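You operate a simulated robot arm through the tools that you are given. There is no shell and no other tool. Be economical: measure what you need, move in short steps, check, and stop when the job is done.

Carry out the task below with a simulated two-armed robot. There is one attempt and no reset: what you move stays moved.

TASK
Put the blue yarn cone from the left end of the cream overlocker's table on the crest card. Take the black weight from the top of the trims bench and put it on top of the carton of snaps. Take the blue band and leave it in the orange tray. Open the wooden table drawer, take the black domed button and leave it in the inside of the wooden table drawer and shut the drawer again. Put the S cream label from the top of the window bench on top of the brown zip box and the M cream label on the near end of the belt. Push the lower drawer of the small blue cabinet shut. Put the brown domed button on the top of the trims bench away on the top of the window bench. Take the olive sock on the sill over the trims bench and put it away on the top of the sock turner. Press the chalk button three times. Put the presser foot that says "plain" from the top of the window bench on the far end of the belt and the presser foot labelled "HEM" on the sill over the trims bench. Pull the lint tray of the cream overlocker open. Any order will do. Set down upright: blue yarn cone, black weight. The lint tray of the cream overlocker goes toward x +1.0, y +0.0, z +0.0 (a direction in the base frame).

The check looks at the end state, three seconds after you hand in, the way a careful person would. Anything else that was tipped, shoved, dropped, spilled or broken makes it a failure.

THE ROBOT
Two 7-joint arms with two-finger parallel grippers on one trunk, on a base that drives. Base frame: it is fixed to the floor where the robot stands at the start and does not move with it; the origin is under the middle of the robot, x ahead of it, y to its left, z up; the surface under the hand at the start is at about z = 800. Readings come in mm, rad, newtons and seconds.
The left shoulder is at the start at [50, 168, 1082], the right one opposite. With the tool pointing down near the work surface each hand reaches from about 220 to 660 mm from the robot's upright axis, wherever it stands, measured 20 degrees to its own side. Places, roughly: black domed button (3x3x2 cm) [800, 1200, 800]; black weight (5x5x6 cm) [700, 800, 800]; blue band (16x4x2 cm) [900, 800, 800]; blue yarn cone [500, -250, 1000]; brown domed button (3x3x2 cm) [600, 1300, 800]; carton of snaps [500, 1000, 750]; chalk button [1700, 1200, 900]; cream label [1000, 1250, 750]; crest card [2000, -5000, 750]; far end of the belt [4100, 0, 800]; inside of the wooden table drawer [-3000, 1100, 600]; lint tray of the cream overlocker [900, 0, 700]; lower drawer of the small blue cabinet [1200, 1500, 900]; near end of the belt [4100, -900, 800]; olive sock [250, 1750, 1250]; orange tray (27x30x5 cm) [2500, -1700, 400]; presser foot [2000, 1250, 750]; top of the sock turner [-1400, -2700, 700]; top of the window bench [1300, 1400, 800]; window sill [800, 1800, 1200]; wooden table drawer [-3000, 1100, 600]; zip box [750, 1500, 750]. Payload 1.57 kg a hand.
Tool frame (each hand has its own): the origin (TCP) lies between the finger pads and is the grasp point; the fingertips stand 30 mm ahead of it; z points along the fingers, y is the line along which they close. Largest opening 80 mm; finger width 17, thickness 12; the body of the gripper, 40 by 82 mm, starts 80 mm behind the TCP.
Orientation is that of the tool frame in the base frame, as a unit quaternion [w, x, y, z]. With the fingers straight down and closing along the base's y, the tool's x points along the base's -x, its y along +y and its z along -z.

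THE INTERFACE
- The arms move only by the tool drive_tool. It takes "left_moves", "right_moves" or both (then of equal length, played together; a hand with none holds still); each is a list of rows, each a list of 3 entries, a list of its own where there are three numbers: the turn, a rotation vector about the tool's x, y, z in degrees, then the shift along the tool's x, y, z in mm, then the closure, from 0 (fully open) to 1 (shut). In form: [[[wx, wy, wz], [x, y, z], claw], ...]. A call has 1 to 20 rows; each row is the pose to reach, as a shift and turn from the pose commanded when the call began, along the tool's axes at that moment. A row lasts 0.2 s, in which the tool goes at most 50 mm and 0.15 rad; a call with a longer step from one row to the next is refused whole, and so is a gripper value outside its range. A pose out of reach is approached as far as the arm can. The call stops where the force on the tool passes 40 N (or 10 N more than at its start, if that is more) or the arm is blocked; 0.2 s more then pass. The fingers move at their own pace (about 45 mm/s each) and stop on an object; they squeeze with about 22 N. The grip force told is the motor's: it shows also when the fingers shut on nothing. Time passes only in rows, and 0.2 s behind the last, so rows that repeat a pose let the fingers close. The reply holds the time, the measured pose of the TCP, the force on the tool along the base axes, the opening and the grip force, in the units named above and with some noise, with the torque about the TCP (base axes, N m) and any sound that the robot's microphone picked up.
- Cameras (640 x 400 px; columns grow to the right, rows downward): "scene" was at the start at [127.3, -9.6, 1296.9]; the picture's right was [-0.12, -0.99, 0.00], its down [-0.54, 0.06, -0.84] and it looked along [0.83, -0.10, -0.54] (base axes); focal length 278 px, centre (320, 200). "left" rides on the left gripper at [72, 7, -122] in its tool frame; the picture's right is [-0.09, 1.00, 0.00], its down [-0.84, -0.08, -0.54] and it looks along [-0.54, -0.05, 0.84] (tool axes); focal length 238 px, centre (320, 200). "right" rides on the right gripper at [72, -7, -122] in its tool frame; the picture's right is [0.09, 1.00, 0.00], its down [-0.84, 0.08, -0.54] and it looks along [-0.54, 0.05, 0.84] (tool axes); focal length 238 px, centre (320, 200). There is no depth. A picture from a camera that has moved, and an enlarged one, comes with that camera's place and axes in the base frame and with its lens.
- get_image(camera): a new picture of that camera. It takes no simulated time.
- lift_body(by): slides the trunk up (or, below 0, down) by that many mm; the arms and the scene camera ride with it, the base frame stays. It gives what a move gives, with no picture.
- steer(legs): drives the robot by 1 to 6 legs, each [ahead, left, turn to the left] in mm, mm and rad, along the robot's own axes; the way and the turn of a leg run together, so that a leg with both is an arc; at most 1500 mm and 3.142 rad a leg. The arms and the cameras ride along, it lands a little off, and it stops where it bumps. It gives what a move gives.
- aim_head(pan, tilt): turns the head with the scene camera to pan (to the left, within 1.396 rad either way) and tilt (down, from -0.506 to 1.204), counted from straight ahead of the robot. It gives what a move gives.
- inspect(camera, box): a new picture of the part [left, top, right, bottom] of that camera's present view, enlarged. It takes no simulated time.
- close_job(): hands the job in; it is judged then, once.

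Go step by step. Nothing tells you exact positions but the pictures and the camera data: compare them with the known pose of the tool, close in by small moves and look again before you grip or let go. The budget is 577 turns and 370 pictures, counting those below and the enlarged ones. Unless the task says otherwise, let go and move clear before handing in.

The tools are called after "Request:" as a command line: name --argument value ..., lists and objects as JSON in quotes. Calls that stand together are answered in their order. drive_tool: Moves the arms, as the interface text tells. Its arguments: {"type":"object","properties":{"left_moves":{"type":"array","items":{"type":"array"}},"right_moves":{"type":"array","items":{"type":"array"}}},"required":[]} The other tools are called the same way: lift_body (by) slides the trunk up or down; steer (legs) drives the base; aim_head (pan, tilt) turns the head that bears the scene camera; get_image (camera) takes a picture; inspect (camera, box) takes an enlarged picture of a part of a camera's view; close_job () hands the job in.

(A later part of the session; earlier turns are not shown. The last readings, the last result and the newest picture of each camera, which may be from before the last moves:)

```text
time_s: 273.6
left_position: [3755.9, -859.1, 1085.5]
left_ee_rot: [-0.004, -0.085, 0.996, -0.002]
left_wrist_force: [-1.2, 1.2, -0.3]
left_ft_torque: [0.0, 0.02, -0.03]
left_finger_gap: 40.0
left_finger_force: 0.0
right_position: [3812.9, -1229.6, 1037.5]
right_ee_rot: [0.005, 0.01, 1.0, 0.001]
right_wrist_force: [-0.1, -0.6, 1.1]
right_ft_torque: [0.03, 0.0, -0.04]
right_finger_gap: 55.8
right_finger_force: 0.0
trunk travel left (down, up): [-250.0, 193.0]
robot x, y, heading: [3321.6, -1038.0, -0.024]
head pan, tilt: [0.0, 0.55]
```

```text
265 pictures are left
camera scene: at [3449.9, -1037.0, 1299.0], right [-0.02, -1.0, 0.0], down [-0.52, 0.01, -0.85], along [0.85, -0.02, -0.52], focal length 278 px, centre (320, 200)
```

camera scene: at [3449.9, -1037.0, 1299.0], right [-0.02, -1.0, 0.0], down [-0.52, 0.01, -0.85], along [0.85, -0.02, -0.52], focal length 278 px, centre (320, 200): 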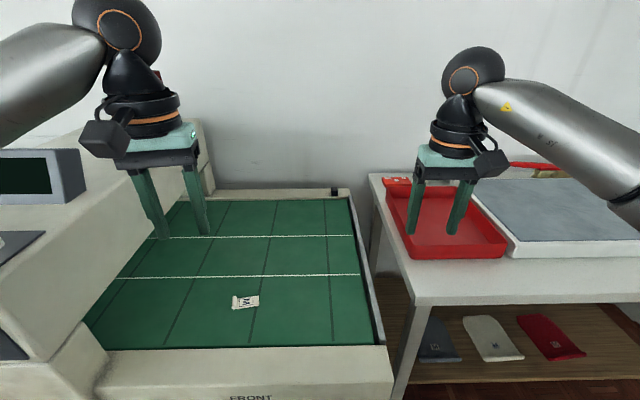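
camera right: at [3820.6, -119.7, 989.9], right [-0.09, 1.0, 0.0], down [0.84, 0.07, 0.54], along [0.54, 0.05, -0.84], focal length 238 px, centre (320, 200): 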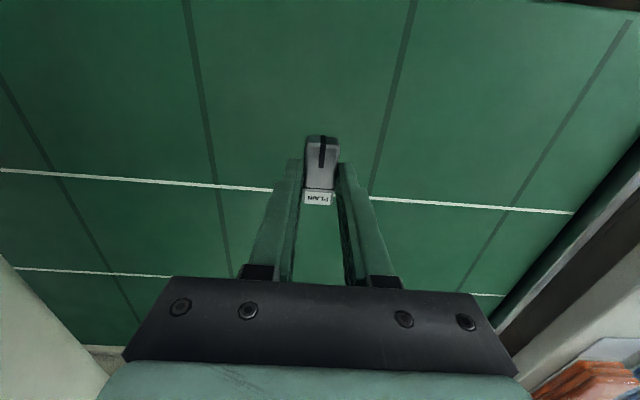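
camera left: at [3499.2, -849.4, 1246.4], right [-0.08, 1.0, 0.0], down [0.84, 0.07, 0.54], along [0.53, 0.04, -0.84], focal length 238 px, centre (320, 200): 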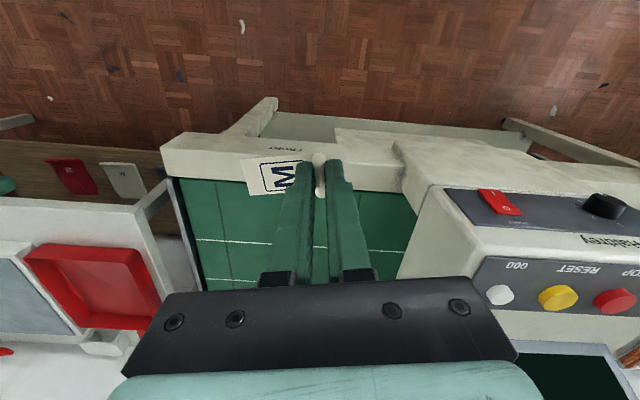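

The M label lies on the near end. Heading back to the window bench for HEM and the S label.

Request:
steer --legs '[[-150, 0, 0], [0, 1450, 0], [0, 0, 1.57], [0, 1400, 0]]'

Request:
aim_head --pan 0 --tilt 0.6

Request:
get_image --camera "scene"

```text
time_s: 280.5
left_position: [3619.2, -289.9, 1087.6]
left_ee_rot: [-0.004, -0.082, 0.997, 0.001]
left_wrist_force: [0.3, -0.3, -0.2]
left_ft_torque: [-0.02, -0.02, -0.09]
left_finger_gap: 40.3
left_finger_force: 0.1
right_position: [3675.2, -677.1, 1038.3]
right_ee_rot: [0.003, 0.032, 0.999, -0.012]
right_wrist_force: [-4.3, -20.2, 3.6]
right_ft_torque: [0.15, -0.03, 0.03]
right_finger_gap: 37.2
right_finger_force: 0.0
trunk travel left (down, up): [-250.0, 193.0]
robot x, y, heading: [3185.1, -460.4, -0.029]
head pan, tilt: [0.0, 0.55]
stopped in leg 2: the force on the tool passed its limit at 49 N (the readings are from after the stop); the commanded pose is now the measured one
```

```text
time_s: 281.1
left_position: [3620.2, -288.1, 1087.4]
left_ee_rot: [-0.004, -0.082, 0.997, -0.001]
left_wrist_force: [-0.6, 0.2, 0.0]
left_ft_torque: [0.01, 0.01, 0.0]
left_finger_gap: 39.8
left_finger_force: 0.0
right_position: [3674.6, -674.3, 1038.4]
right_ee_rot: [0.001, 0.03, 0.999, -0.011]
right_wrist_force: [-3.4, -25.5, 4.1]
right_ft_torque: [0.15, -0.02, -0.1]
right_finger_gap: 32.3
right_finger_force: 0.2
trunk travel left (down, up): [-250.0, 193.0]
robot x, y, heading: [3184.8, -456.8, -0.023]
head pan, tilt: [0.0, 0.6]
```

```text
264 pictures are left
camera scene: at [3311.2, -464.9, 1294.5], right [-0.03, -1.0, 0.0], down [-0.56, 0.02, -0.83], along [0.83, -0.02, -0.56], focal length 278 px, centre (320, 200)
```

scene: 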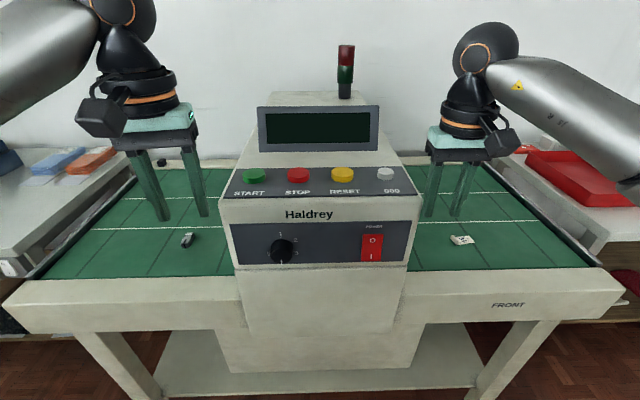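

The right hand touched the machine housing; I'll step right, back away, and go around it.

Request:
steer --legs '[[0, -60, 0], [-350, 0, 0], [0, 1100, 0], [0, 0, 1.57]]'

Request:
aim_head --pan -1.3 --tilt 0.4

Request:
get_image --camera "scene"

```text
time_s: 283.9
left_position: [3359.3, -338.3, 1088.0]
left_ee_rot: [-0.003, -0.081, 0.997, -0.003]
left_wrist_force: [0.8, 0.8, -0.7]
left_ft_torque: [0.01, 0.0, -0.03]
left_finger_gap: 40.1
left_finger_force: 0.1
right_position: [3415.1, -722.0, 1040.9]
right_ee_rot: [0.004, 0.027, 1.0, -0.01]
right_wrist_force: [0.0, -0.7, 0.4]
right_ft_torque: [-0.03, -0.02, 0.0]
right_finger_gap: 55.9
right_finger_force: 0.1
trunk travel left (down, up): [-250.0, 193.0]
robot x, y, heading: [2923.9, -512.2, -0.026]
head pan, tilt: [0.0, 0.6]
stopped in leg 2: the robot was blocked; the commanded pose is now the measured one
```

```text
time_s: 285.3
left_position: [3358.8, -339.7, 1088.3]
left_ee_rot: [-0.002, -0.082, 0.997, -0.003]
left_wrist_force: [-0.6, -0.5, 0.0]
left_ft_torque: [0.02, -0.02, 0.02]
left_finger_gap: 40.1
left_finger_force: 0.1
right_position: [3414.5, -720.6, 1040.9]
right_ee_rot: [0.004, 0.026, 1.0, -0.01]
right_wrist_force: [-0.1, 0.3, -0.5]
right_ft_torque: [0.04, 0.03, -0.01]
right_finger_gap: 56.0
right_finger_force: 0.0
trunk travel left (down, up): [-250.0, 193.0]
robot x, y, heading: [2921.9, -511.1, -0.027]
head pan, tilt: [-1.3, 0.4]
```

```text
263 pictures are left
camera scene: at [2984.2, -601.1, 1312.6], right [-0.97, -0.24, 0.0], down [-0.09, 0.38, -0.92], along [0.22, -0.89, -0.39], focal length 278 px, centre (320, 200)
```

scene: 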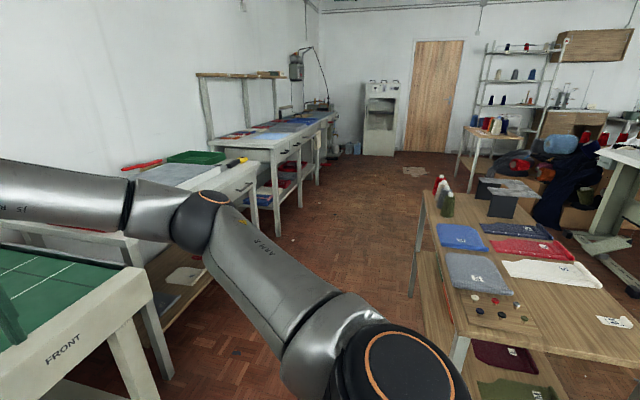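

The cart is behind me. I'll step forward a little and strafe left past it.

Request:
steer --legs '[[80, 0, 0], [0, 1100, 0], [0, 0, 1.6]]'

Request:
aim_head --pan 1.0 --tilt 0.4

Request:
get_image --camera "scene"

```text
time_s: 299.8
left_position: [2854.7, 1016.2, 1089.4]
left_ee_rot: [-0.001, 0.769, -0.64, 0.004]
left_wrist_force: [0.0, -0.5, -0.1]
left_ft_torque: [-0.03, 0.01, 0.02]
left_finger_gap: 40.1
left_finger_force: 0.1
right_position: [3235.9, 1080.9, 1040.7]
right_ee_rot: [0.01, -0.695, 0.719, -0.004]
right_wrist_force: [0.3, 0.1, 0.3]
right_ft_torque: [-0.02, 0.01, -0.01]
right_finger_gap: 56.0
right_finger_force: 0.0
trunk travel left (down, up): [-250.0, 193.0]
robot x, y, heading: [3035.9, 588.0, 1.56]
head pan, tilt: [-1.3, 0.4]
```

```text
time_s: 301.9
left_position: [2854.5, 1017.6, 1089.6]
left_ee_rot: [-0.001, 0.769, -0.639, 0.002]
left_wrist_force: [-0.4, -0.2, -0.1]
left_ft_torque: [-0.01, 0.02, 0.01]
left_finger_gap: 39.9
left_finger_force: 0.0
right_position: [3235.2, 1082.2, 1040.2]
right_ee_rot: [0.011, -0.695, 0.719, -0.004]
right_wrist_force: [0.2, -0.1, 1.3]
right_ft_torque: [0.0, 0.02, -0.02]
right_finger_gap: 55.8
right_finger_force: 0.1
trunk travel left (down, up): [-250.0, 193.0]
robot x, y, heading: [3036.2, 589.3, 1.563]
head pan, tilt: [1.0, 0.4]
```

```text
262 pictures are left
camera scene: at [2957.8, 677.2, 1312.6], right [0.55, 0.84, 0.0], down [0.33, -0.21, -0.92], along [-0.77, 0.5, -0.39], focal length 278 px, centre (320, 200)
```

scene: 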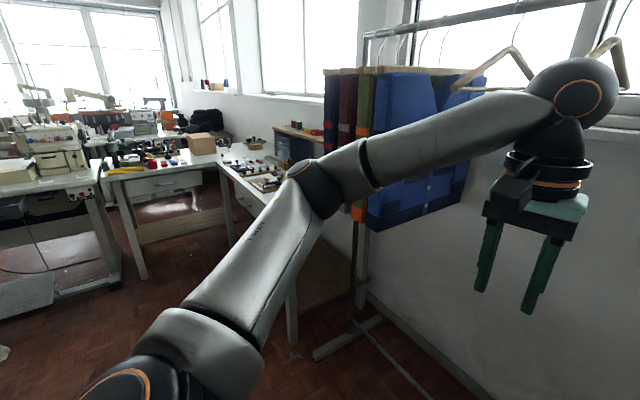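

Request:
steer --legs '[[-60, 0, 0], [0, 1330, 0], [120, 0, 0]]'

Request:
aim_head --pan 0 --tilt 0.6

Request:
get_image --camera "scene"

Request:
get_image --camera "right"

```text
time_s: 315.5
left_position: [1496.4, 1088.1, 1088.8]
left_ee_rot: [-0.001, 0.767, -0.642, 0.002]
left_wrist_force: [0.9, 0.6, 0.1]
left_ft_torque: [-0.02, -0.01, 0.03]
left_finger_gap: 40.1
left_finger_force: 0.0
right_position: [1878.2, 1150.0, 1039.3]
right_ee_rot: [0.01, -0.694, 0.719, -0.005]
right_wrist_force: [-0.4, -0.2, -0.6]
right_ft_torque: [-0.02, 0.0, -0.02]
right_finger_gap: 55.9
right_finger_force: 0.1
trunk travel left (down, up): [-250.0, 193.0]
robot x, y, heading: [1677.4, 651.3, 1.558]
head pan, tilt: [1.0, 0.4]
```

```text
time_s: 316.7
left_position: [1496.3, 1087.1, 1088.1]
left_ee_rot: [-0.001, 0.767, -0.642, 0.002]
left_wrist_force: [-0.5, -0.2, -0.1]
left_ft_torque: [0.01, 0.03, 0.02]
left_finger_gap: 40.3
left_finger_force: 0.0
right_position: [1879.7, 1149.7, 1040.5]
right_ee_rot: [0.01, -0.694, 0.72, -0.005]
right_wrist_force: [-0.6, -0.5, 0.3]
right_ft_torque: [0.01, -0.02, 0.01]
right_finger_gap: 56.1
right_finger_force: 0.0
trunk travel left (down, up): [-250.0, 193.0]
robot x, y, heading: [1671.5, 653.6, 1.553]
head pan, tilt: [0.0, 0.6]
```

```text
261 pictures are left
camera scene: at [1676.3, 784.4, 1294.4], right [1.0, -0.01, 0.0], down [-0.01, -0.56, -0.83], along [0.01, 0.83, -0.56], focal length 278 px, centre (320, 200)
```

scene: 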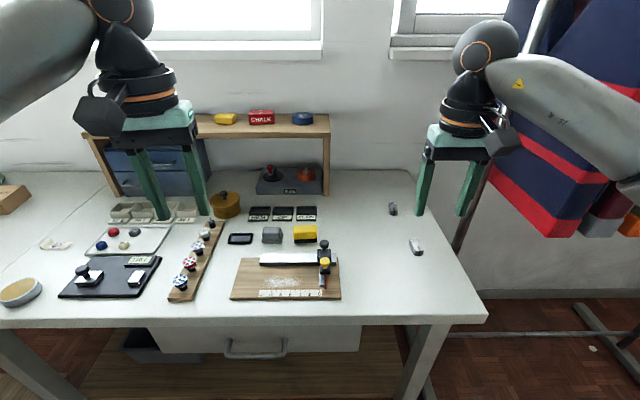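

```text
260 pictures are left
camera right: at [1881.3, 1077.0, 1161.7], right [-1.0, -0.06, -0.02], down [-0.06, 0.83, 0.55], along [-0.01, 0.55, -0.84], focal length 238 px, centre (320, 200)
```

right: 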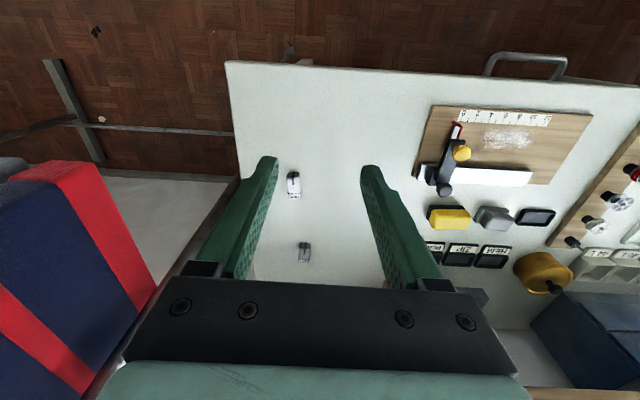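

HEM is at about [1922, 1286]. Moving in for it.

Request:
steer --legs '[[60, -50, 0]]'

Request:
drive_tool --right_moves '[[[0, 0, 0], [-35, 3, 20], 0.2], [[0, 0, 0], [-72, 8, 40], 0.2], [[0, 0, 0], [-72, 8, 85], 0.2], [[0, 0, 0], [-72, 8, 130], 0.2], [[0, 0, 0], [-72, 8, 155], 0.2]]'

Request:
get_image --camera "right"

```text
time_s: 317.9
left_position: [1547.1, 1147.5, 1088.9]
left_ee_rot: [-0.001, 0.767, -0.641, 0.002]
left_wrist_force: [1.0, -1.0, -0.6]
left_ft_torque: [-0.03, 0.05, 0.01]
left_finger_gap: 39.9
left_finger_force: 0.1
right_position: [1929.2, 1208.7, 1039.6]
right_ee_rot: [0.009, -0.694, 0.72, -0.003]
right_wrist_force: [0.2, -0.5, 0.3]
right_ft_torque: [-0.02, 0.06, -0.03]
right_finger_gap: 56.2
right_finger_force: 0.1
trunk travel left (down, up): [-250.0, 193.0]
robot x, y, heading: [1727.4, 717.2, 1.555]
head pan, tilt: [0.0, 0.6]
```

```text
time_s: 319.1
left_position: [1546.5, 1147.2, 1088.2]
left_ee_rot: [-0.001, 0.767, -0.641, 0.004]
left_wrist_force: [-0.5, -0.3, -0.3]
left_ft_torque: [0.01, -0.04, -0.01]
left_finger_gap: 40.1
left_finger_force: 0.0
right_position: [1929.4, 1279.9, 886.7]
right_ee_rot: [0.011, -0.695, 0.719, -0.004]
right_wrist_force: [0.0, 0.8, 0.7]
right_ft_torque: [0.01, -0.01, 0.01]
right_finger_gap: 64.1
right_finger_force: 0.0
trunk travel left (down, up): [-250.0, 193.0]
robot x, y, heading: [1727.0, 714.0, 1.561]
head pan, tilt: [0.0, 0.6]
```

```text
259 pictures are left
camera right: at [1932.0, 1207.3, 1007.6], right [-1.0, -0.06, -0.02], down [-0.06, 0.83, 0.55], along [-0.01, 0.55, -0.84], focal length 238 px, centre (320, 200)
```

right: 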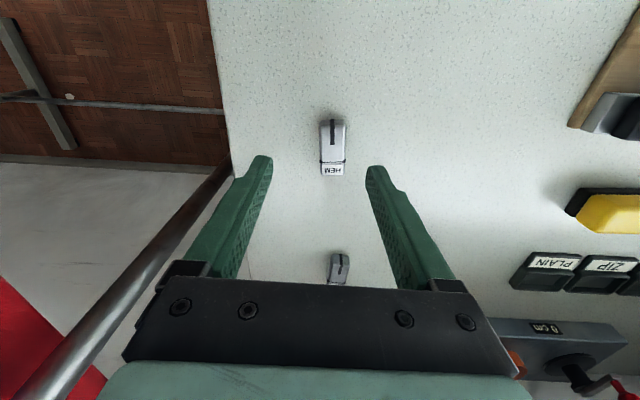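

Request:
drive_tool --right_moves '[[[0, 0, 0], [1, 11, 20], 0.2], [[0, 0, 0], [1, 11, 40], 0.2], [[0, 0, 0], [1, 11, 51], 0.2], [[0, 0, 0], [1, 11, 51], 0.7], [[0, 0, 0], [1, 11, 51], 1], [[0, 0, 0], [1, 11, 51], 1], [[0, 0, 0], [1, 11, 51], 1]]'

Request:
drive_tool --right_moves '[[[0, 0, 0], [0, 0, -40], 1], [[0, 0, 0], [10, 0, -85], 1], [[0, 0, 0], [30, 10, -125], 1], [[0, 0, 0], [60, 20, -160], 1], [[0, 0, 0], [90, 30, -190], 1], [[0, 0, 0], [120, 40, -220], 1]]'

Request:
get_image --camera "right"

```text
time_s: 320.6
left_position: [1545.6, 1144.9, 1087.9]
left_ee_rot: [-0.001, 0.767, -0.641, 0.003]
left_wrist_force: [0.0, 0.4, -1.0]
left_ft_torque: [-0.05, 0.04, -0.02]
left_finger_gap: 40.0
left_finger_force: 0.0
right_position: [1917.9, 1281.2, 834.5]
right_ee_rot: [0.011, -0.694, 0.72, -0.004]
right_wrist_force: [-0.5, -0.6, 0.3]
right_ft_torque: [-0.02, 0.0, -0.01]
right_finger_gap: 21.4
right_finger_force: 22.6
trunk travel left (down, up): [-250.0, 193.0]
robot x, y, heading: [1726.3, 715.1, 1.56]
head pan, tilt: [0.0, 0.6]
```

```text
time_s: 322.1
left_position: [1546.9, 1146.2, 1089.0]
left_ee_rot: [-0.001, 0.767, -0.642, 0.003]
left_wrist_force: [-0.3, -0.4, 1.3]
left_ft_torque: [-0.02, 0.02, 0.01]
left_finger_gap: 40.3
left_finger_force: 0.1
right_position: [1867.7, 1160.0, 1053.7]
right_ee_rot: [0.011, -0.694, 0.72, -0.004]
right_wrist_force: [-1.2, -0.1, -1.1]
right_ft_torque: [0.0, 0.03, -0.03]
right_finger_gap: 20.9
right_finger_force: 22.1
trunk travel left (down, up): [-250.0, 193.0]
robot x, y, heading: [1724.6, 715.2, 1.563]
head pan, tilt: [0.0, 0.6]
```

```text
258 pictures are left
camera right: at [1870.1, 1087.3, 1174.2], right [-1.0, -0.05, -0.02], down [-0.06, 0.83, 0.55], along [-0.01, 0.55, -0.84], focal length 238 px, centre (320, 200)
```

right: 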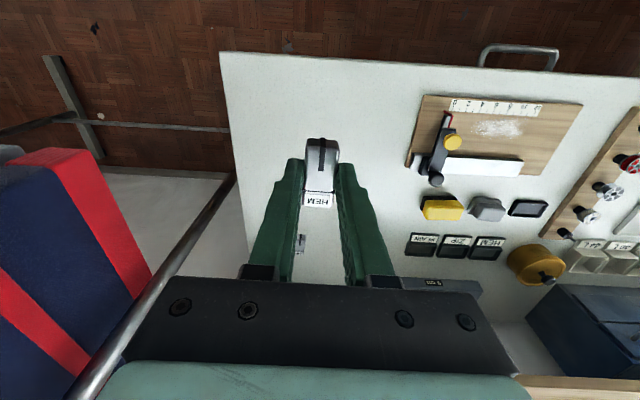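

HEM is held. Next the S label with the left hand.

Request:
steer --legs '[[10, 430, 0]]'

Request:
drive_tool --left_moves '[[[0, 0, 6], [-20, 15, 20], 0.5], [[0, 0, 11], [-40, 30, 40], 0.5], [[0, 0, 11], [-60, 45, 60], 0.5], [[0, 0, 11], [-80, 60, 80], 0.5], [[0, 0, 11], [-95, 75, 105], 0.5]]'

Request:
get_image --camera "left"

```text
time_s: 326.4
left_position: [1116.2, 1160.5, 1088.5]
left_ee_rot: [-0.001, 0.768, -0.64, 0.003]
left_wrist_force: [0.5, 0.5, 0.1]
left_ft_torque: [0.01, 0.04, 0.0]
left_finger_gap: 40.0
left_finger_force: 0.0
right_position: [1437.1, 1175.0, 1053.2]
right_ee_rot: [0.011, -0.695, 0.719, -0.004]
right_wrist_force: [0.2, -0.7, -0.6]
right_ft_torque: [0.0, 0.01, 0.02]
right_finger_gap: 21.2
right_finger_force: 22.1
trunk travel left (down, up): [-250.0, 193.0]
robot x, y, heading: [1294.0, 729.2, 1.562]
head pan, tilt: [0.0, 0.6]
```

```text
time_s: 327.6
left_position: [1025.8, 1240.2, 980.6]
left_ee_rot: [0.002, -0.703, 0.711, -0.003]
left_wrist_force: [0.3, 0.6, 0.2]
left_ft_torque: [0.02, 0.0, 0.0]
left_finger_gap: 39.9
left_finger_force: 0.0
right_position: [1436.9, 1174.8, 1051.4]
right_ee_rot: [0.01, -0.695, 0.719, -0.005]
right_wrist_force: [-1.6, 0.7, -0.1]
right_ft_torque: [0.03, -0.03, 0.04]
right_finger_gap: 21.1
right_finger_force: 22.1
trunk travel left (down, up): [-250.0, 193.0]
robot x, y, heading: [1295.6, 729.7, 1.561]
head pan, tilt: [0.0, 0.6]
```

```text
257 pictures are left
camera left: at [1017.8, 1169.7, 1103.4], right [-0.99, 0.1, -0.01], down [0.08, 0.84, 0.54], along [0.06, 0.54, -0.84], focal length 238 px, centre (320, 200)
```

left: 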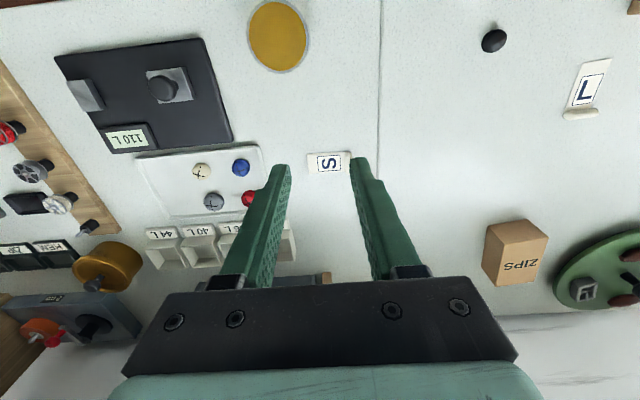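

Request:
drive_tool --left_moves '[[[0, 0, 0], [-30, 14, 20], 0.5], [[0, 0, 0], [-62, 28, 40], 0.5], [[0, 0, 0], [-62, 28, 80], 0.5], [[0, 0, 0], [-62, 28, 110], 0.5], [[0, 0, 0], [-62, 28, 130], 0.5]]'

Request:
get_image --camera "left"

```text
time_s: 328.8
left_position: [998.4, 1301.2, 850.2]
left_ee_rot: [0.001, -0.703, 0.711, -0.003]
left_wrist_force: [0.4, -0.4, -1.2]
left_ft_torque: [-0.01, -0.01, 0.0]
left_finger_gap: 39.8
left_finger_force: 0.1
right_position: [1437.2, 1175.8, 1053.7]
right_ee_rot: [0.011, -0.695, 0.719, -0.005]
right_wrist_force: [-0.4, -0.4, -0.7]
right_ft_torque: [0.0, -0.03, 0.03]
right_finger_gap: 21.0
right_finger_force: 22.1
trunk travel left (down, up): [-250.0, 193.0]
robot x, y, heading: [1298.4, 729.2, 1.559]
head pan, tilt: [0.0, 0.6]
```

```text
256 pictures are left
camera left: at [990.5, 1230.6, 972.5], right [-0.99, 0.1, -0.01], down [0.08, 0.84, 0.54], along [0.06, 0.54, -0.84], focal length 238 px, centre (320, 200)
```

left: 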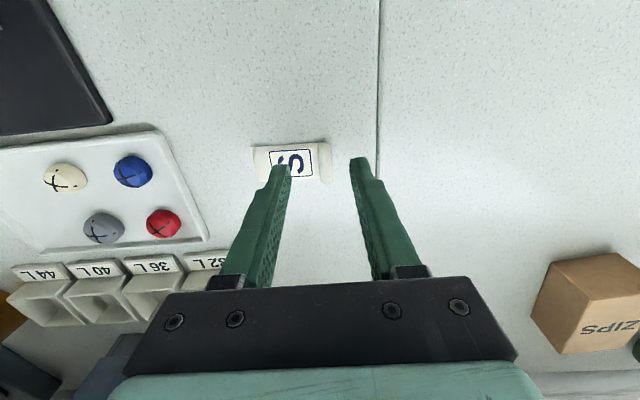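

Request:
drive_tool --left_moves '[[[0, 0, 0], [0, 3, 10], 0.5], [[0, 0, 0], [0, 3, 16], 0.5], [[0, 0, 0], [0, 3, 16], 0.8], [[0, 0, 0], [0, 3, 16], 1], [[0, 0, 0], [0, 3, 16], 1], [[0, 0, 0], [0, 3, 16], 1]]'

Request:
drive_tool --left_moves '[[[0, 0, 0], [0, 0, -30], 1], [[0, 0, 0], [0, 0, -75], 1], [[0, 0, 0], [0, 0, -120], 1]]'

Request:
get_image --camera "left"

```text
time_s: 330.2
left_position: [996.9, 1300.6, 836.3]
left_ee_rot: [0.001, -0.702, 0.712, -0.002]
left_wrist_force: [0.3, 0.1, -0.2]
left_ft_torque: [-0.01, 0.03, -0.02]
left_finger_gap: 7.0
left_finger_force: 21.7
right_position: [1436.9, 1175.4, 1053.2]
right_ee_rot: [0.011, -0.695, 0.719, -0.004]
right_wrist_force: [0.2, 0.4, -0.3]
right_ft_torque: [0.03, -0.02, 0.03]
right_finger_gap: 21.1
right_finger_force: 21.8
trunk travel left (down, up): [-250.0, 193.0]
robot x, y, heading: [1298.0, 730.0, 1.565]
head pan, tilt: [0.0, 0.6]
```

```text
time_s: 331.0
left_position: [998.1, 1302.0, 956.8]
left_ee_rot: [0.0, -0.703, 0.711, -0.004]
left_wrist_force: [0.0, -0.1, 0.2]
left_ft_torque: [0.02, 0.02, 0.04]
left_finger_gap: 6.8
left_finger_force: 21.6
right_position: [1437.8, 1174.7, 1053.1]
right_ee_rot: [0.011, -0.695, 0.719, -0.003]
right_wrist_force: [0.1, 1.2, -0.1]
right_ft_torque: [-0.01, 0.02, 0.0]
right_finger_gap: 21.0
right_finger_force: 21.8
trunk travel left (down, up): [-250.0, 193.0]
robot x, y, heading: [1297.1, 727.5, 1.563]
head pan, tilt: [0.0, 0.6]
```

```text
255 pictures are left
camera left: at [988.8, 1230.5, 1079.2], right [-0.99, 0.1, -0.01], down [0.08, 0.84, 0.54], along [0.06, 0.54, -0.84], focal length 238 px, centre (320, 200)
```

left: 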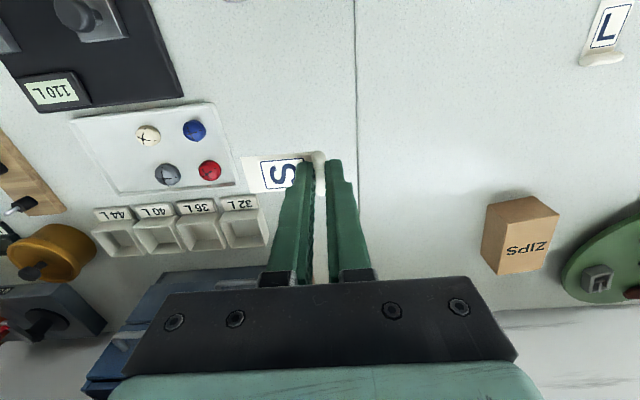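

S is held. The zip box is out of reach from here, so I'll tuck the arm and drive around to the trims bench's west side.

Request:
drive_tool --left_moves '[[[0, 0, 0], [20, -20, -30], 1], [[0, 0, 0], [40, -40, -60], 1], [[0, 0, 0], [65, -60, -90], 1], [[0, 0, 0], [90, -80, -115], 1], [[0, 0, 0], [120, -100, -135], 1], [[0, 0, 0], [150, -120, -150], 1]]'

Request:
steer --legs '[[-350, 0, 0], [0, -480, 0], [-900, 0, 0], [-800, 0, 0], [0, 1000, 0], [0, 980, 0]]'

Request:
get_image --camera "scene"

```text
time_s: 332.4
left_position: [1112.6, 1149.4, 1107.4]
left_ee_rot: [0.001, -0.704, 0.71, -0.003]
left_wrist_force: [0.0, -0.1, -0.8]
left_ft_torque: [-0.02, 0.0, -0.04]
left_finger_gap: 6.8
left_finger_force: 21.7
right_position: [1436.7, 1175.3, 1052.8]
right_ee_rot: [0.011, -0.695, 0.719, -0.004]
right_wrist_force: [-0.6, 0.2, -1.1]
right_ft_torque: [0.0, -0.01, -0.02]
right_finger_gap: 21.4
right_finger_force: 22.5
trunk travel left (down, up): [-250.0, 193.0]
robot x, y, heading: [1296.9, 726.3, 1.565]
head pan, tilt: [0.0, 0.6]
```

```text
time_s: 364.4
left_position: [-377.5, -924.5, 1107.7]
left_ee_rot: [0.002, -0.702, 0.712, -0.004]
left_wrist_force: [-0.2, 0.2, -1.0]
left_ft_torque: [-0.03, 0.0, 0.01]
left_finger_gap: 6.7
left_finger_force: 22.6
right_position: [-54.8, -899.9, 1052.5]
right_ee_rot: [0.011, -0.694, 0.72, -0.005]
right_wrist_force: [0.3, 0.2, 0.8]
right_ft_torque: [-0.04, 0.02, 0.01]
right_finger_gap: 21.0
right_finger_force: 21.9
trunk travel left (down, up): [-250.0, 193.0]
robot x, y, heading: [-195.0, -1344.8, 1.56]
head pan, tilt: [0.0, 0.6]
```

```text
254 pictures are left
camera scene: at [-195.8, -1216.4, 1294.4], right [1.0, -0.01, 0.0], down [-0.01, -0.56, -0.83], along [0.01, 0.82, -0.56], focal length 278 px, centre (320, 200)
```

scene: 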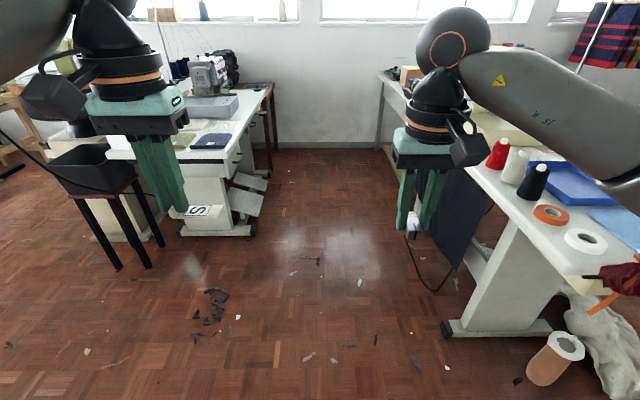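

The aisle ahead is free. Driving north to the west side of the trims bench.

Request:
steer --legs '[[1300, -30, 0], [700, 0, 0]]'

Request:
aim_head --pan -0.6 --tilt 0.5

Request:
get_image --camera "scene"

```text
time_s: 374.4
left_position: [-334.2, 1075.5, 1106.2]
left_ee_rot: [0.003, -0.702, 0.712, -0.003]
left_wrist_force: [-0.5, 0.0, 0.3]
left_ft_torque: [0.02, -0.01, -0.02]
left_finger_gap: 6.6
left_finger_force: 21.6
right_position: [-11.1, 1101.8, 1053.7]
right_ee_rot: [0.011, -0.695, 0.719, -0.005]
right_wrist_force: [0.1, -0.7, -0.8]
right_ft_torque: [-0.02, -0.01, 0.0]
right_finger_gap: 21.0
right_finger_force: 22.3
trunk travel left (down, up): [-250.0, 193.0]
robot x, y, heading: [-152.5, 654.0, 1.559]
head pan, tilt: [0.0, 0.6]
```

```text
time_s: 375.4
left_position: [-334.4, 1075.2, 1106.8]
left_ee_rot: [0.002, -0.703, 0.711, -0.004]
left_wrist_force: [-0.8, -0.2, 0.4]
left_ft_torque: [0.01, 0.01, 0.02]
left_finger_gap: 6.6
left_finger_force: 21.9
right_position: [-11.9, 1099.6, 1053.2]
right_ee_rot: [0.012, -0.694, 0.72, -0.003]
right_wrist_force: [-0.9, -0.3, 0.0]
right_ft_torque: [0.02, 0.04, 0.03]
right_finger_gap: 21.3
right_finger_force: 21.7
trunk travel left (down, up): [-250.0, 193.0]
robot x, y, heading: [-150.6, 654.5, 1.558]
head pan, tilt: [-0.6, 0.499]
```

```text
253 pictures are left
camera scene: at [-100.2, 768.7, 1303.5], right [0.82, -0.57, 0.0], down [-0.27, -0.39, -0.88], along [0.5, 0.72, -0.48], focal length 278 px, centre (320, 200)
```

scene: 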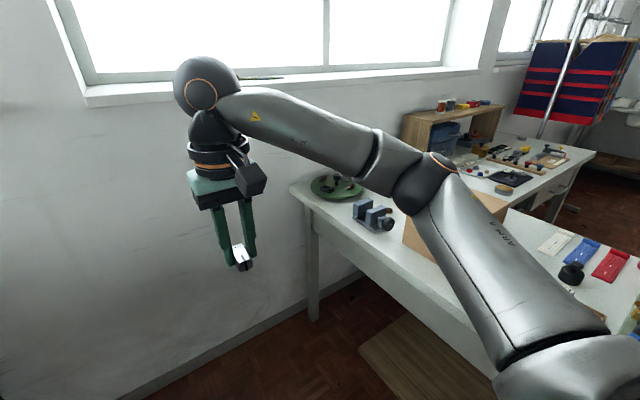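

The bench's west edge is x ≈ 400, and the sill is at y ≈ 1700+, z ≈ 1197. I'll raise the trunk and approach the sill.

Request:
lift_body --by 190

Request:
steer --legs '[[350, -120, 0]]'

Request:
aim_head --pan -0.25 --tilt 0.45

Request:
get_image --camera "scene"

Request:
get_image --camera "right"

```text
time_s: 377.4
left_position: [-334.6, 1074.1, 1296.3]
left_ee_rot: [0.002, -0.703, 0.711, -0.002]
left_wrist_force: [0.6, -0.1, 0.3]
left_ft_torque: [-0.01, 0.0, 0.01]
left_finger_gap: 6.7
left_finger_force: 22.2
right_position: [-11.2, 1100.8, 1242.6]
right_ee_rot: [0.01, -0.695, 0.719, -0.005]
right_wrist_force: [-0.9, -0.2, -1.4]
right_ft_torque: [0.0, 0.01, 0.02]
right_finger_gap: 21.2
right_finger_force: 22.1
trunk travel left (down, up): [-440.0, 3.0]
robot x, y, heading: [-151.2, 654.3, 1.562]
head pan, tilt: [-0.6, 0.499]
```

```text
time_s: 379.8
left_position: [-211.5, 1423.7, 1297.5]
left_ee_rot: [0.002, -0.705, 0.71, -0.003]
left_wrist_force: [-0.3, 0.1, -0.2]
left_ft_torque: [0.0, 0.01, -0.01]
left_finger_gap: 6.5
left_finger_force: 22.4
right_position: [112.2, 1451.1, 1242.3]
right_ee_rot: [0.01, -0.696, 0.718, -0.005]
right_wrist_force: [-0.2, 0.8, -0.3]
right_ft_torque: [-0.01, 0.0, -0.02]
right_finger_gap: 21.1
right_finger_force: 21.9
trunk travel left (down, up): [-440.0, 3.0]
robot x, y, heading: [-23.9, 1002.3, 1.567]
head pan, tilt: [-0.6, 0.499]
```

```text
time_s: 380.6
left_position: [-213.2, 1424.3, 1297.8]
left_ee_rot: [0.002, -0.704, 0.71, -0.002]
left_wrist_force: [-0.5, -0.3, -0.1]
left_ft_torque: [0.0, 0.05, 0.04]
left_finger_gap: 6.7
left_finger_force: 22.1
right_position: [112.5, 1451.3, 1243.5]
right_ee_rot: [0.01, -0.696, 0.718, -0.004]
right_wrist_force: [-0.6, -0.3, -0.7]
right_ft_torque: [0.01, -0.01, 0.05]
right_finger_gap: 21.0
right_finger_force: 21.7
trunk travel left (down, up): [-440.0, 3.0]
robot x, y, heading: [-23.1, 1004.3, 1.568]
head pan, tilt: [-0.25, 0.45]
```

```text
252 pictures are left
camera scene: at [-4.3, 1133.3, 1497.9], right [0.97, -0.25, 0.0], down [-0.11, -0.42, -0.9], along [0.23, 0.87, -0.44], focal length 278 px, centre (320, 200)
```

scene: 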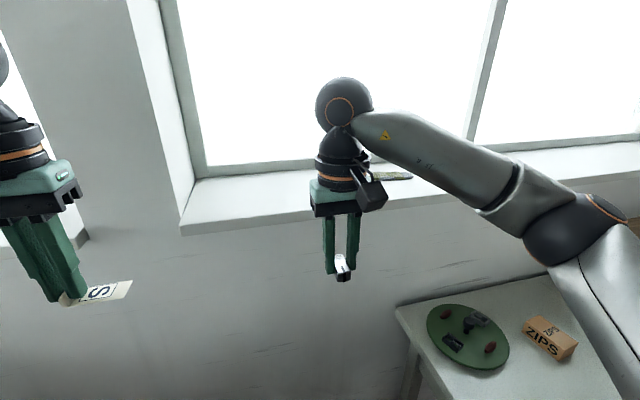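

```text
251 pictures are left
camera right: at [114.8, 1378.8, 1363.7], right [-1.0, -0.06, -0.02], down [-0.06, 0.83, 0.55], along [-0.02, 0.55, -0.84], focal length 238 px, centre (320, 200)
```

right: 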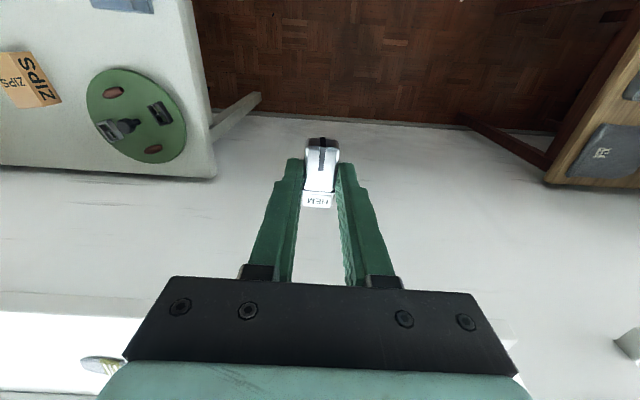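

The sill's front edge is about y 1655, z ≈ 1203; the olive sock lies at ~[390, 1785]. I'll draw the left hand back, move in and place HEM on the sill.

Request:
drive_tool --left_moves '[[[0, 0, 0], [40, 0, 0], 1], [[0, 0, 0], [80, 0, 0], 1], [[0, 0, 0], [120, 0, 0], 1]]'

Request:
steer --legs '[[150, -60, 0]]'

Request:
get_image --camera "scene"

Request:
get_image --camera "right"

```text
time_s: 381.4
left_position: [-211.8, 1300.8, 1297.2]
left_ee_rot: [0.001, -0.705, 0.709, -0.002]
left_wrist_force: [0.0, 0.1, 0.4]
left_ft_torque: [0.01, -0.02, -0.02]
left_finger_gap: 6.4
left_finger_force: 21.8
right_position: [111.3, 1451.0, 1243.7]
right_ee_rot: [0.011, -0.697, 0.717, -0.004]
right_wrist_force: [-0.3, 0.3, -0.8]
right_ft_torque: [-0.01, 0.03, 0.0]
right_finger_gap: 21.2
right_finger_force: 22.1
trunk travel left (down, up): [-440.0, 3.0]
robot x, y, heading: [-29.3, 1005.8, 1.564]
head pan, tilt: [-0.25, 0.45]
```

```text
time_s: 382.9
left_position: [-152.3, 1451.4, 1296.8]
left_ee_rot: [0.0, -0.706, 0.708, -0.003]
left_wrist_force: [0.5, 0.1, 0.0]
left_ft_torque: [0.0, 0.02, 0.02]
left_finger_gap: 6.8
left_finger_force: 22.4
right_position: [170.6, 1603.1, 1242.3]
right_ee_rot: [0.01, -0.698, 0.716, -0.005]
right_wrist_force: [-0.6, 1.1, -0.6]
right_ft_torque: [-0.01, 0.03, -0.02]
right_finger_gap: 21.2
right_finger_force: 22.2
trunk travel left (down, up): [-440.0, 3.0]
robot x, y, heading: [35.4, 1150.1, 1.567]
head pan, tilt: [-0.25, 0.45]
```

```text
250 pictures are left
camera scene: at [55.4, 1284.0, 1497.9], right [0.97, -0.25, 0.0], down [-0.11, -0.42, -0.9], along [0.22, 0.87, -0.44], focal length 278 px, centre (320, 200)
```

scene: 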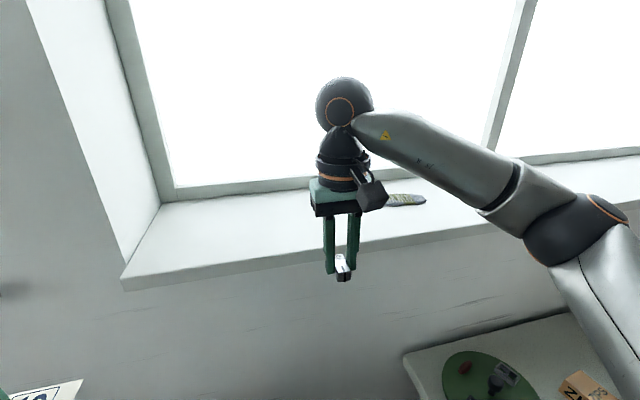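

```text
249 pictures are left
camera right: at [174.1, 1529.6, 1363.5], right [-1.0, -0.07, -0.02], down [-0.07, 0.83, 0.55], along [-0.02, 0.55, -0.84], focal length 238 px, centre (320, 200)
```

right: 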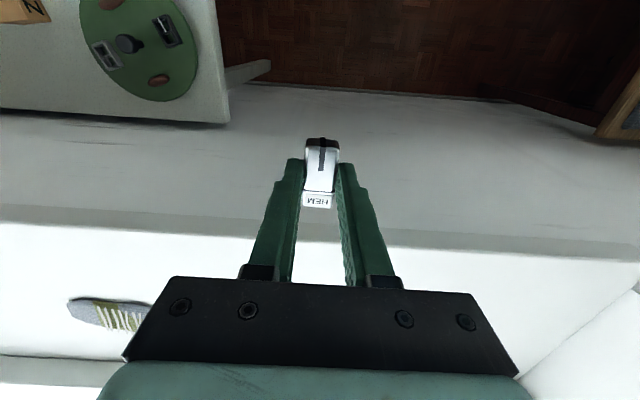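

Request:
inspect --camera "scene" --box '[200, 170, 480, 310]'

Request:
inspect --camera "right" --box '[0, 120, 320, 360]'

```text
2.29 times, centred on (340, 240) of scene
camera zoom: at [55.4, 1284.0, 1497.9], right [0.97, -0.25, 0.0], down [-0.11, -0.42, -0.9], along [0.22, 0.87, -0.44], focal length 635 px, centre (274, 109)
```

zoom: 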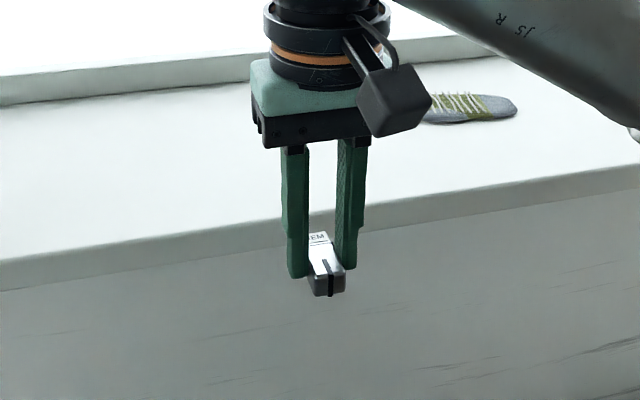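

```text
1.67 times, centred on (160, 240) of right
camera zoom: at [174.1, 1529.6, 1363.5], right [-1.0, -0.07, -0.02], down [-0.07, 0.83, 0.55], along [-0.02, 0.55, -0.84], focal length 397 px, centre (587, 133)
```

zoom: 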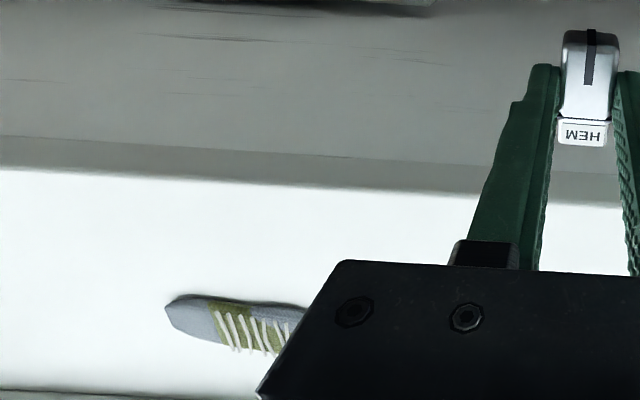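

Request:
drive_tool --right_moves '[[[0, 0, 0], [0, 0, -40], 1], [[0, 0, 0], [-40, -10, -50], 1], [[0, 0, 0], [-80, -20, -50], 1], [[0, 0, 0], [-120, -30, -50], 1], [[0, 0, 0], [-145, -40, -50], 1], [[0, 0, 0], [-145, -40, -20], 1]]'

Request:
get_image --camera "right"

Request:
inspect --camera "scene" --box '[260, 120, 500, 280]'

```text
time_s: 384.3
left_position: [-151.6, 1452.7, 1297.1]
left_ee_rot: [0.001, -0.705, 0.709, -0.003]
left_wrist_force: [0.7, 0.5, -0.5]
left_ft_torque: [-0.04, 0.0, 0.02]
left_finger_gap: 6.7
left_finger_force: 22.5
right_position: [214.5, 1747.2, 1264.4]
right_ee_rot: [0.01, -0.698, 0.716, -0.004]
right_wrist_force: [-0.2, 0.0, -0.7]
right_ft_torque: [-0.01, 0.01, 0.03]
right_finger_gap: 21.2
right_finger_force: 21.3
right hand out of reach, approached as far as the arm can: row 5
trunk travel left (down, up): [-440.0, 3.0]
robot x, y, heading: [37.4, 1155.0, 1.57]
head pan, tilt: [-0.25, 0.45]
```

```text
246 pictures are left
camera right: at [218.1, 1673.8, 1385.4], right [-1.0, -0.07, -0.02], down [-0.07, 0.83, 0.55], along [-0.02, 0.55, -0.84], focal length 238 px, centre (320, 200)
```

right: 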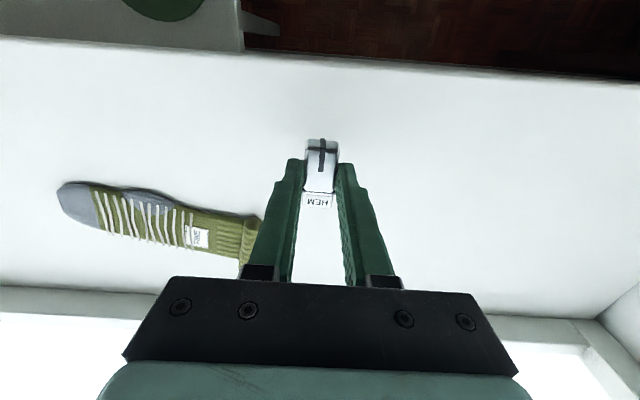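

```text
2.50 times, centred on (380, 200) of scene
camera zoom: at [55.7, 1284.5, 1497.8], right [0.97, -0.25, 0.0], down [-0.11, -0.42, -0.9], along [0.22, 0.87, -0.44], focal length 695 px, centre (170, 200)
```

zoom: 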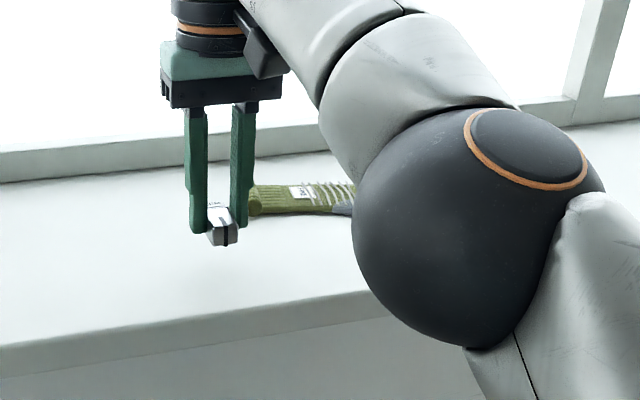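

The sill's front edge is y ≈ 1685, z ≈ 1195, and the olive sock is clear. I'll set HEM down left of it at about [125, 1735].

Request:
drive_tool --right_moves '[[[0, 0, 0], [5, 45, 0], 1], [[0, 0, 0], [10, 90, 0], 1], [[0, 0, 0], [10, 90, 15], 1], [[0, 0, 0], [10, 90, 22], 1], [[0, 0, 0], [10, 90, 26], 1], [[0, 0, 0], [10, 90, 30], 1], [[0, 0, 0], [10, 90, 34], 1]]'

Request:
inspect --camera "right" --box '[220, 80, 420, 260]'

```text
time_s: 385.9
left_position: [-153.5, 1449.8, 1296.3]
left_ee_rot: [0.003, -0.705, 0.709, -0.002]
left_wrist_force: [-0.6, 0.0, 0.2]
left_ft_torque: [0.04, 0.0, -0.02]
left_finger_gap: 6.5
left_finger_force: 22.1
right_position: [125.6, 1737.7, 1232.3]
right_ee_rot: [0.011, -0.697, 0.717, -0.002]
right_wrist_force: [1.8, -0.7, 13.1]
right_ft_torque: [0.05, 0.06, 0.0]
right_finger_gap: 21.7
right_finger_force: 22.1
right hand out of reach, approached as far as the arm can: row 2
trunk travel left (down, up): [-440.0, 3.0]
robot x, y, heading: [35.9, 1153.2, 1.564]
head pan, tilt: [-0.25, 0.45]
```

```text
2.22 times, centred on (320, 170) of right
camera zoom: at [128.3, 1664.0, 1352.4], right [-1.0, -0.06, -0.02], down [-0.06, 0.83, 0.55], along [-0.02, 0.55, -0.83], focal length 530 px, centre (320, 267)
```

zoom: 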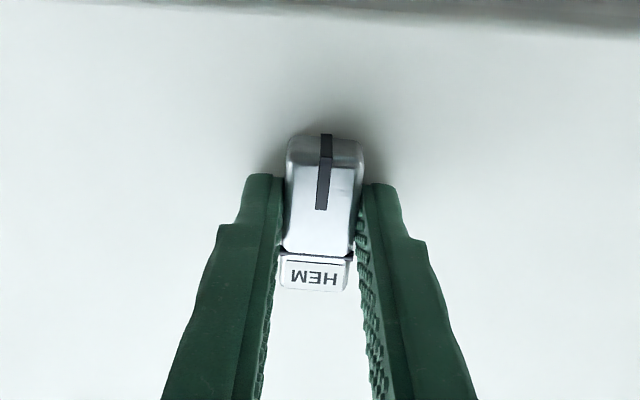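

Contact (13 N). Releasing HEM and rising.

Request:
drive_tool --right_moves '[[[0, 0, 0], [0, 0, -2], 0.8], [[0, 0, 0], [0, 0, -2], 0.5], [[0, 0, 0], [0, 0, -2], 0.3], [[0, 0, 0], [0, 0, -40], 0.3], [[0, 0, 0], [0, 0, -75], 0.3]]'

Request:
get_image --camera "right"

```text
time_s: 387.1
left_position: [-152.4, 1452.0, 1296.9]
left_ee_rot: [0.0, -0.706, 0.708, -0.003]
left_wrist_force: [-0.6, 0.8, 1.2]
left_ft_torque: [0.02, 0.02, 0.0]
left_finger_gap: 6.5
left_finger_force: 22.1
right_position: [125.9, 1716.2, 1296.0]
right_ee_rot: [0.009, -0.698, 0.716, -0.005]
right_wrist_force: [-0.5, 0.1, -0.4]
right_ft_torque: [0.02, 0.0, 0.03]
right_finger_gap: 56.0
right_finger_force: 0.1
right hand out of reach, approached as far as the arm can: row 4, 5
trunk travel left (down, up): [-440.0, 3.0]
robot x, y, heading: [35.0, 1152.1, 1.563]
head pan, tilt: [-0.25, 0.45]
```

```text
243 pictures are left
camera right: at [130.1, 1643.9, 1416.3], right [-1.0, -0.07, -0.02], down [-0.07, 0.83, 0.55], along [-0.02, 0.55, -0.84], focal length 238 px, centre (320, 200)
```

right: 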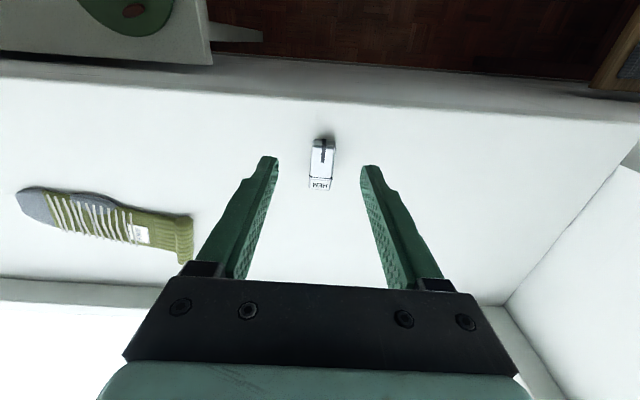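

HEM is on the sill. Now the sock, around [365, 1825]; I'll drive a bit closer and turn the right hand 90° so it closes across the sock.

Request:
steer --legs '[[125, -10, 0]]'

Request:
drive_tool --right_moves '[[[0, 0, 8], [10, -20, 0], 0], [[0, 0, 16], [20, -45, 0], 0], [[0, 0, 24], [20, -70, 0], 0], [[0, 0, 32], [20, -95, 0], 0], [[0, 0, 40], [20, -120, 0], 0], [[0, 0, 48], [20, -145, 0], 0], [[0, 0, 56], [20, -170, 0], 0], [[0, 0, 64], [20, -195, 0], 0], [[0, 0, 72], [20, -210, 0], 0], [[0, 0, 80], [20, -220, 0], 0], [[0, 0, 88], [20, -225, 0], 0]]'

Request:
get_image --camera "right"

Request:
get_image --camera "scene"

```text
time_s: 388.3
left_position: [-141.1, 1575.8, 1296.7]
left_ee_rot: [0.001, -0.705, 0.709, -0.003]
left_wrist_force: [0.3, 0.1, 0.5]
left_ft_torque: [-0.02, -0.02, 0.04]
left_finger_gap: 6.6
left_finger_force: 22.7
right_position: [136.3, 1840.9, 1295.8]
right_ee_rot: [0.011, -0.698, 0.716, -0.004]
right_wrist_force: [0.1, 1.3, -0.4]
right_ft_torque: [-0.07, 0.0, -0.01]
right_finger_gap: 56.0
right_finger_force: 0.1
trunk travel left (down, up): [-440.0, 3.0]
robot x, y, heading: [46.3, 1276.4, 1.569]
head pan, tilt: [-0.25, 0.45]
```

```text
time_s: 390.7
left_position: [-142.8, 1574.1, 1297.5]
left_ee_rot: [0.001, -0.705, 0.709, -0.002]
left_wrist_force: [0.5, -0.3, 0.3]
left_ft_torque: [-0.02, 0.05, -0.03]
left_finger_gap: 6.4
left_finger_force: 22.1
right_position: [361.0, 1814.8, 1300.5]
right_ee_rot: [0.011, -0.003, 1.0, 0.004]
right_wrist_force: [0.1, -0.2, -0.1]
right_ft_torque: [0.02, -0.02, 0.0]
right_finger_gap: 79.9
right_finger_force: 0.0
right hand out of reach, approached as far as the arm can: row 1, 2
trunk travel left (down, up): [-440.0, 3.0]
robot x, y, heading: [42.5, 1274.9, 1.568]
head pan, tilt: [-0.25, 0.45]
```

```text
242 pictures are left
camera right: at [287.9, 1806.8, 1420.3], right [-0.1, 1.0, 0.01], down [0.82, 0.08, 0.56], along [0.56, 0.06, -0.83], focal length 238 px, centre (320, 200)
```

right: 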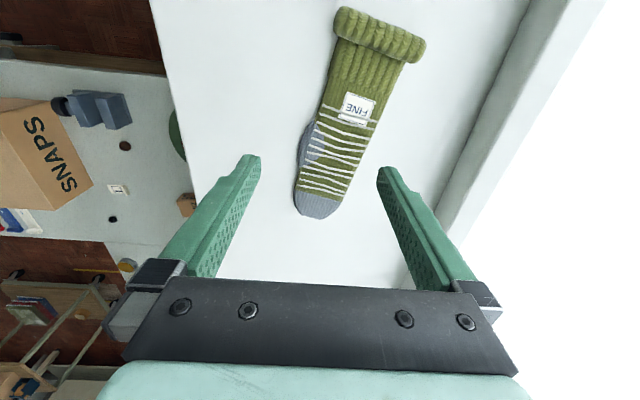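

```text
241 pictures are left
camera scene: at [65.3, 1406.7, 1498.0], right [0.97, -0.25, 0.0], down [-0.11, -0.42, -0.9], along [0.22, 0.87, -0.44], focal length 278 px, centre (320, 200)
```

scene: 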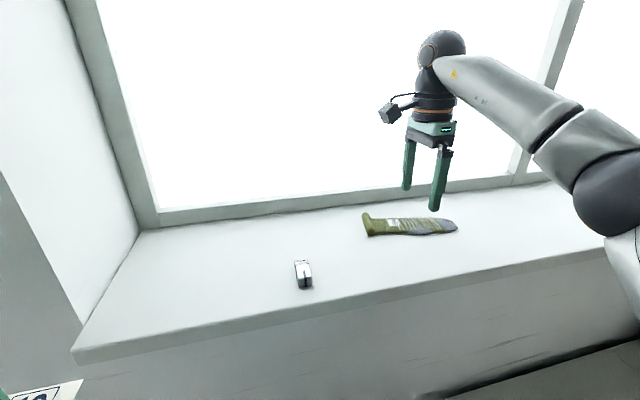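

Request:
drive_tool --right_moves '[[[0, 0, 7], [0, 8, 15], 0], [[0, 0, 13], [0, 16, 30], 0], [[0, 0, 13], [0, 16, 50], 0], [[0, 0, 13], [0, 16, 55], 0]]'

Request:
get_image --camera "right"

```text
time_s: 391.7
left_position: [-143.0, 1573.7, 1296.2]
left_ee_rot: [0.002, -0.705, 0.709, -0.002]
left_wrist_force: [-0.7, 0.5, -0.5]
left_ft_torque: [0.03, 0.0, 0.01]
left_finger_gap: 6.6
left_finger_force: 21.8
right_position: [361.9, 1831.5, 1245.9]
right_ee_rot: [0.009, 0.109, 0.994, 0.006]
right_wrist_force: [0.0, -0.1, 0.1]
right_ft_torque: [0.02, 0.0, 0.01]
right_finger_gap: 80.0
right_finger_force: 0.0
trunk travel left (down, up): [-440.0, 3.0]
robot x, y, heading: [44.6, 1280.6, 1.563]
head pan, tilt: [-0.25, 0.45]
```

```text
240 pictures are left
camera right: at [288.2, 1839.5, 1366.2], right [0.13, 0.99, 0.01], down [0.82, -0.11, 0.56], along [0.56, -0.06, -0.83], focal length 238 px, centre (320, 200)
```

right: 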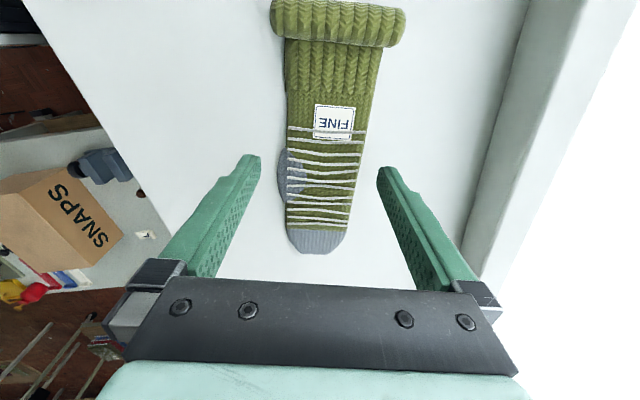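

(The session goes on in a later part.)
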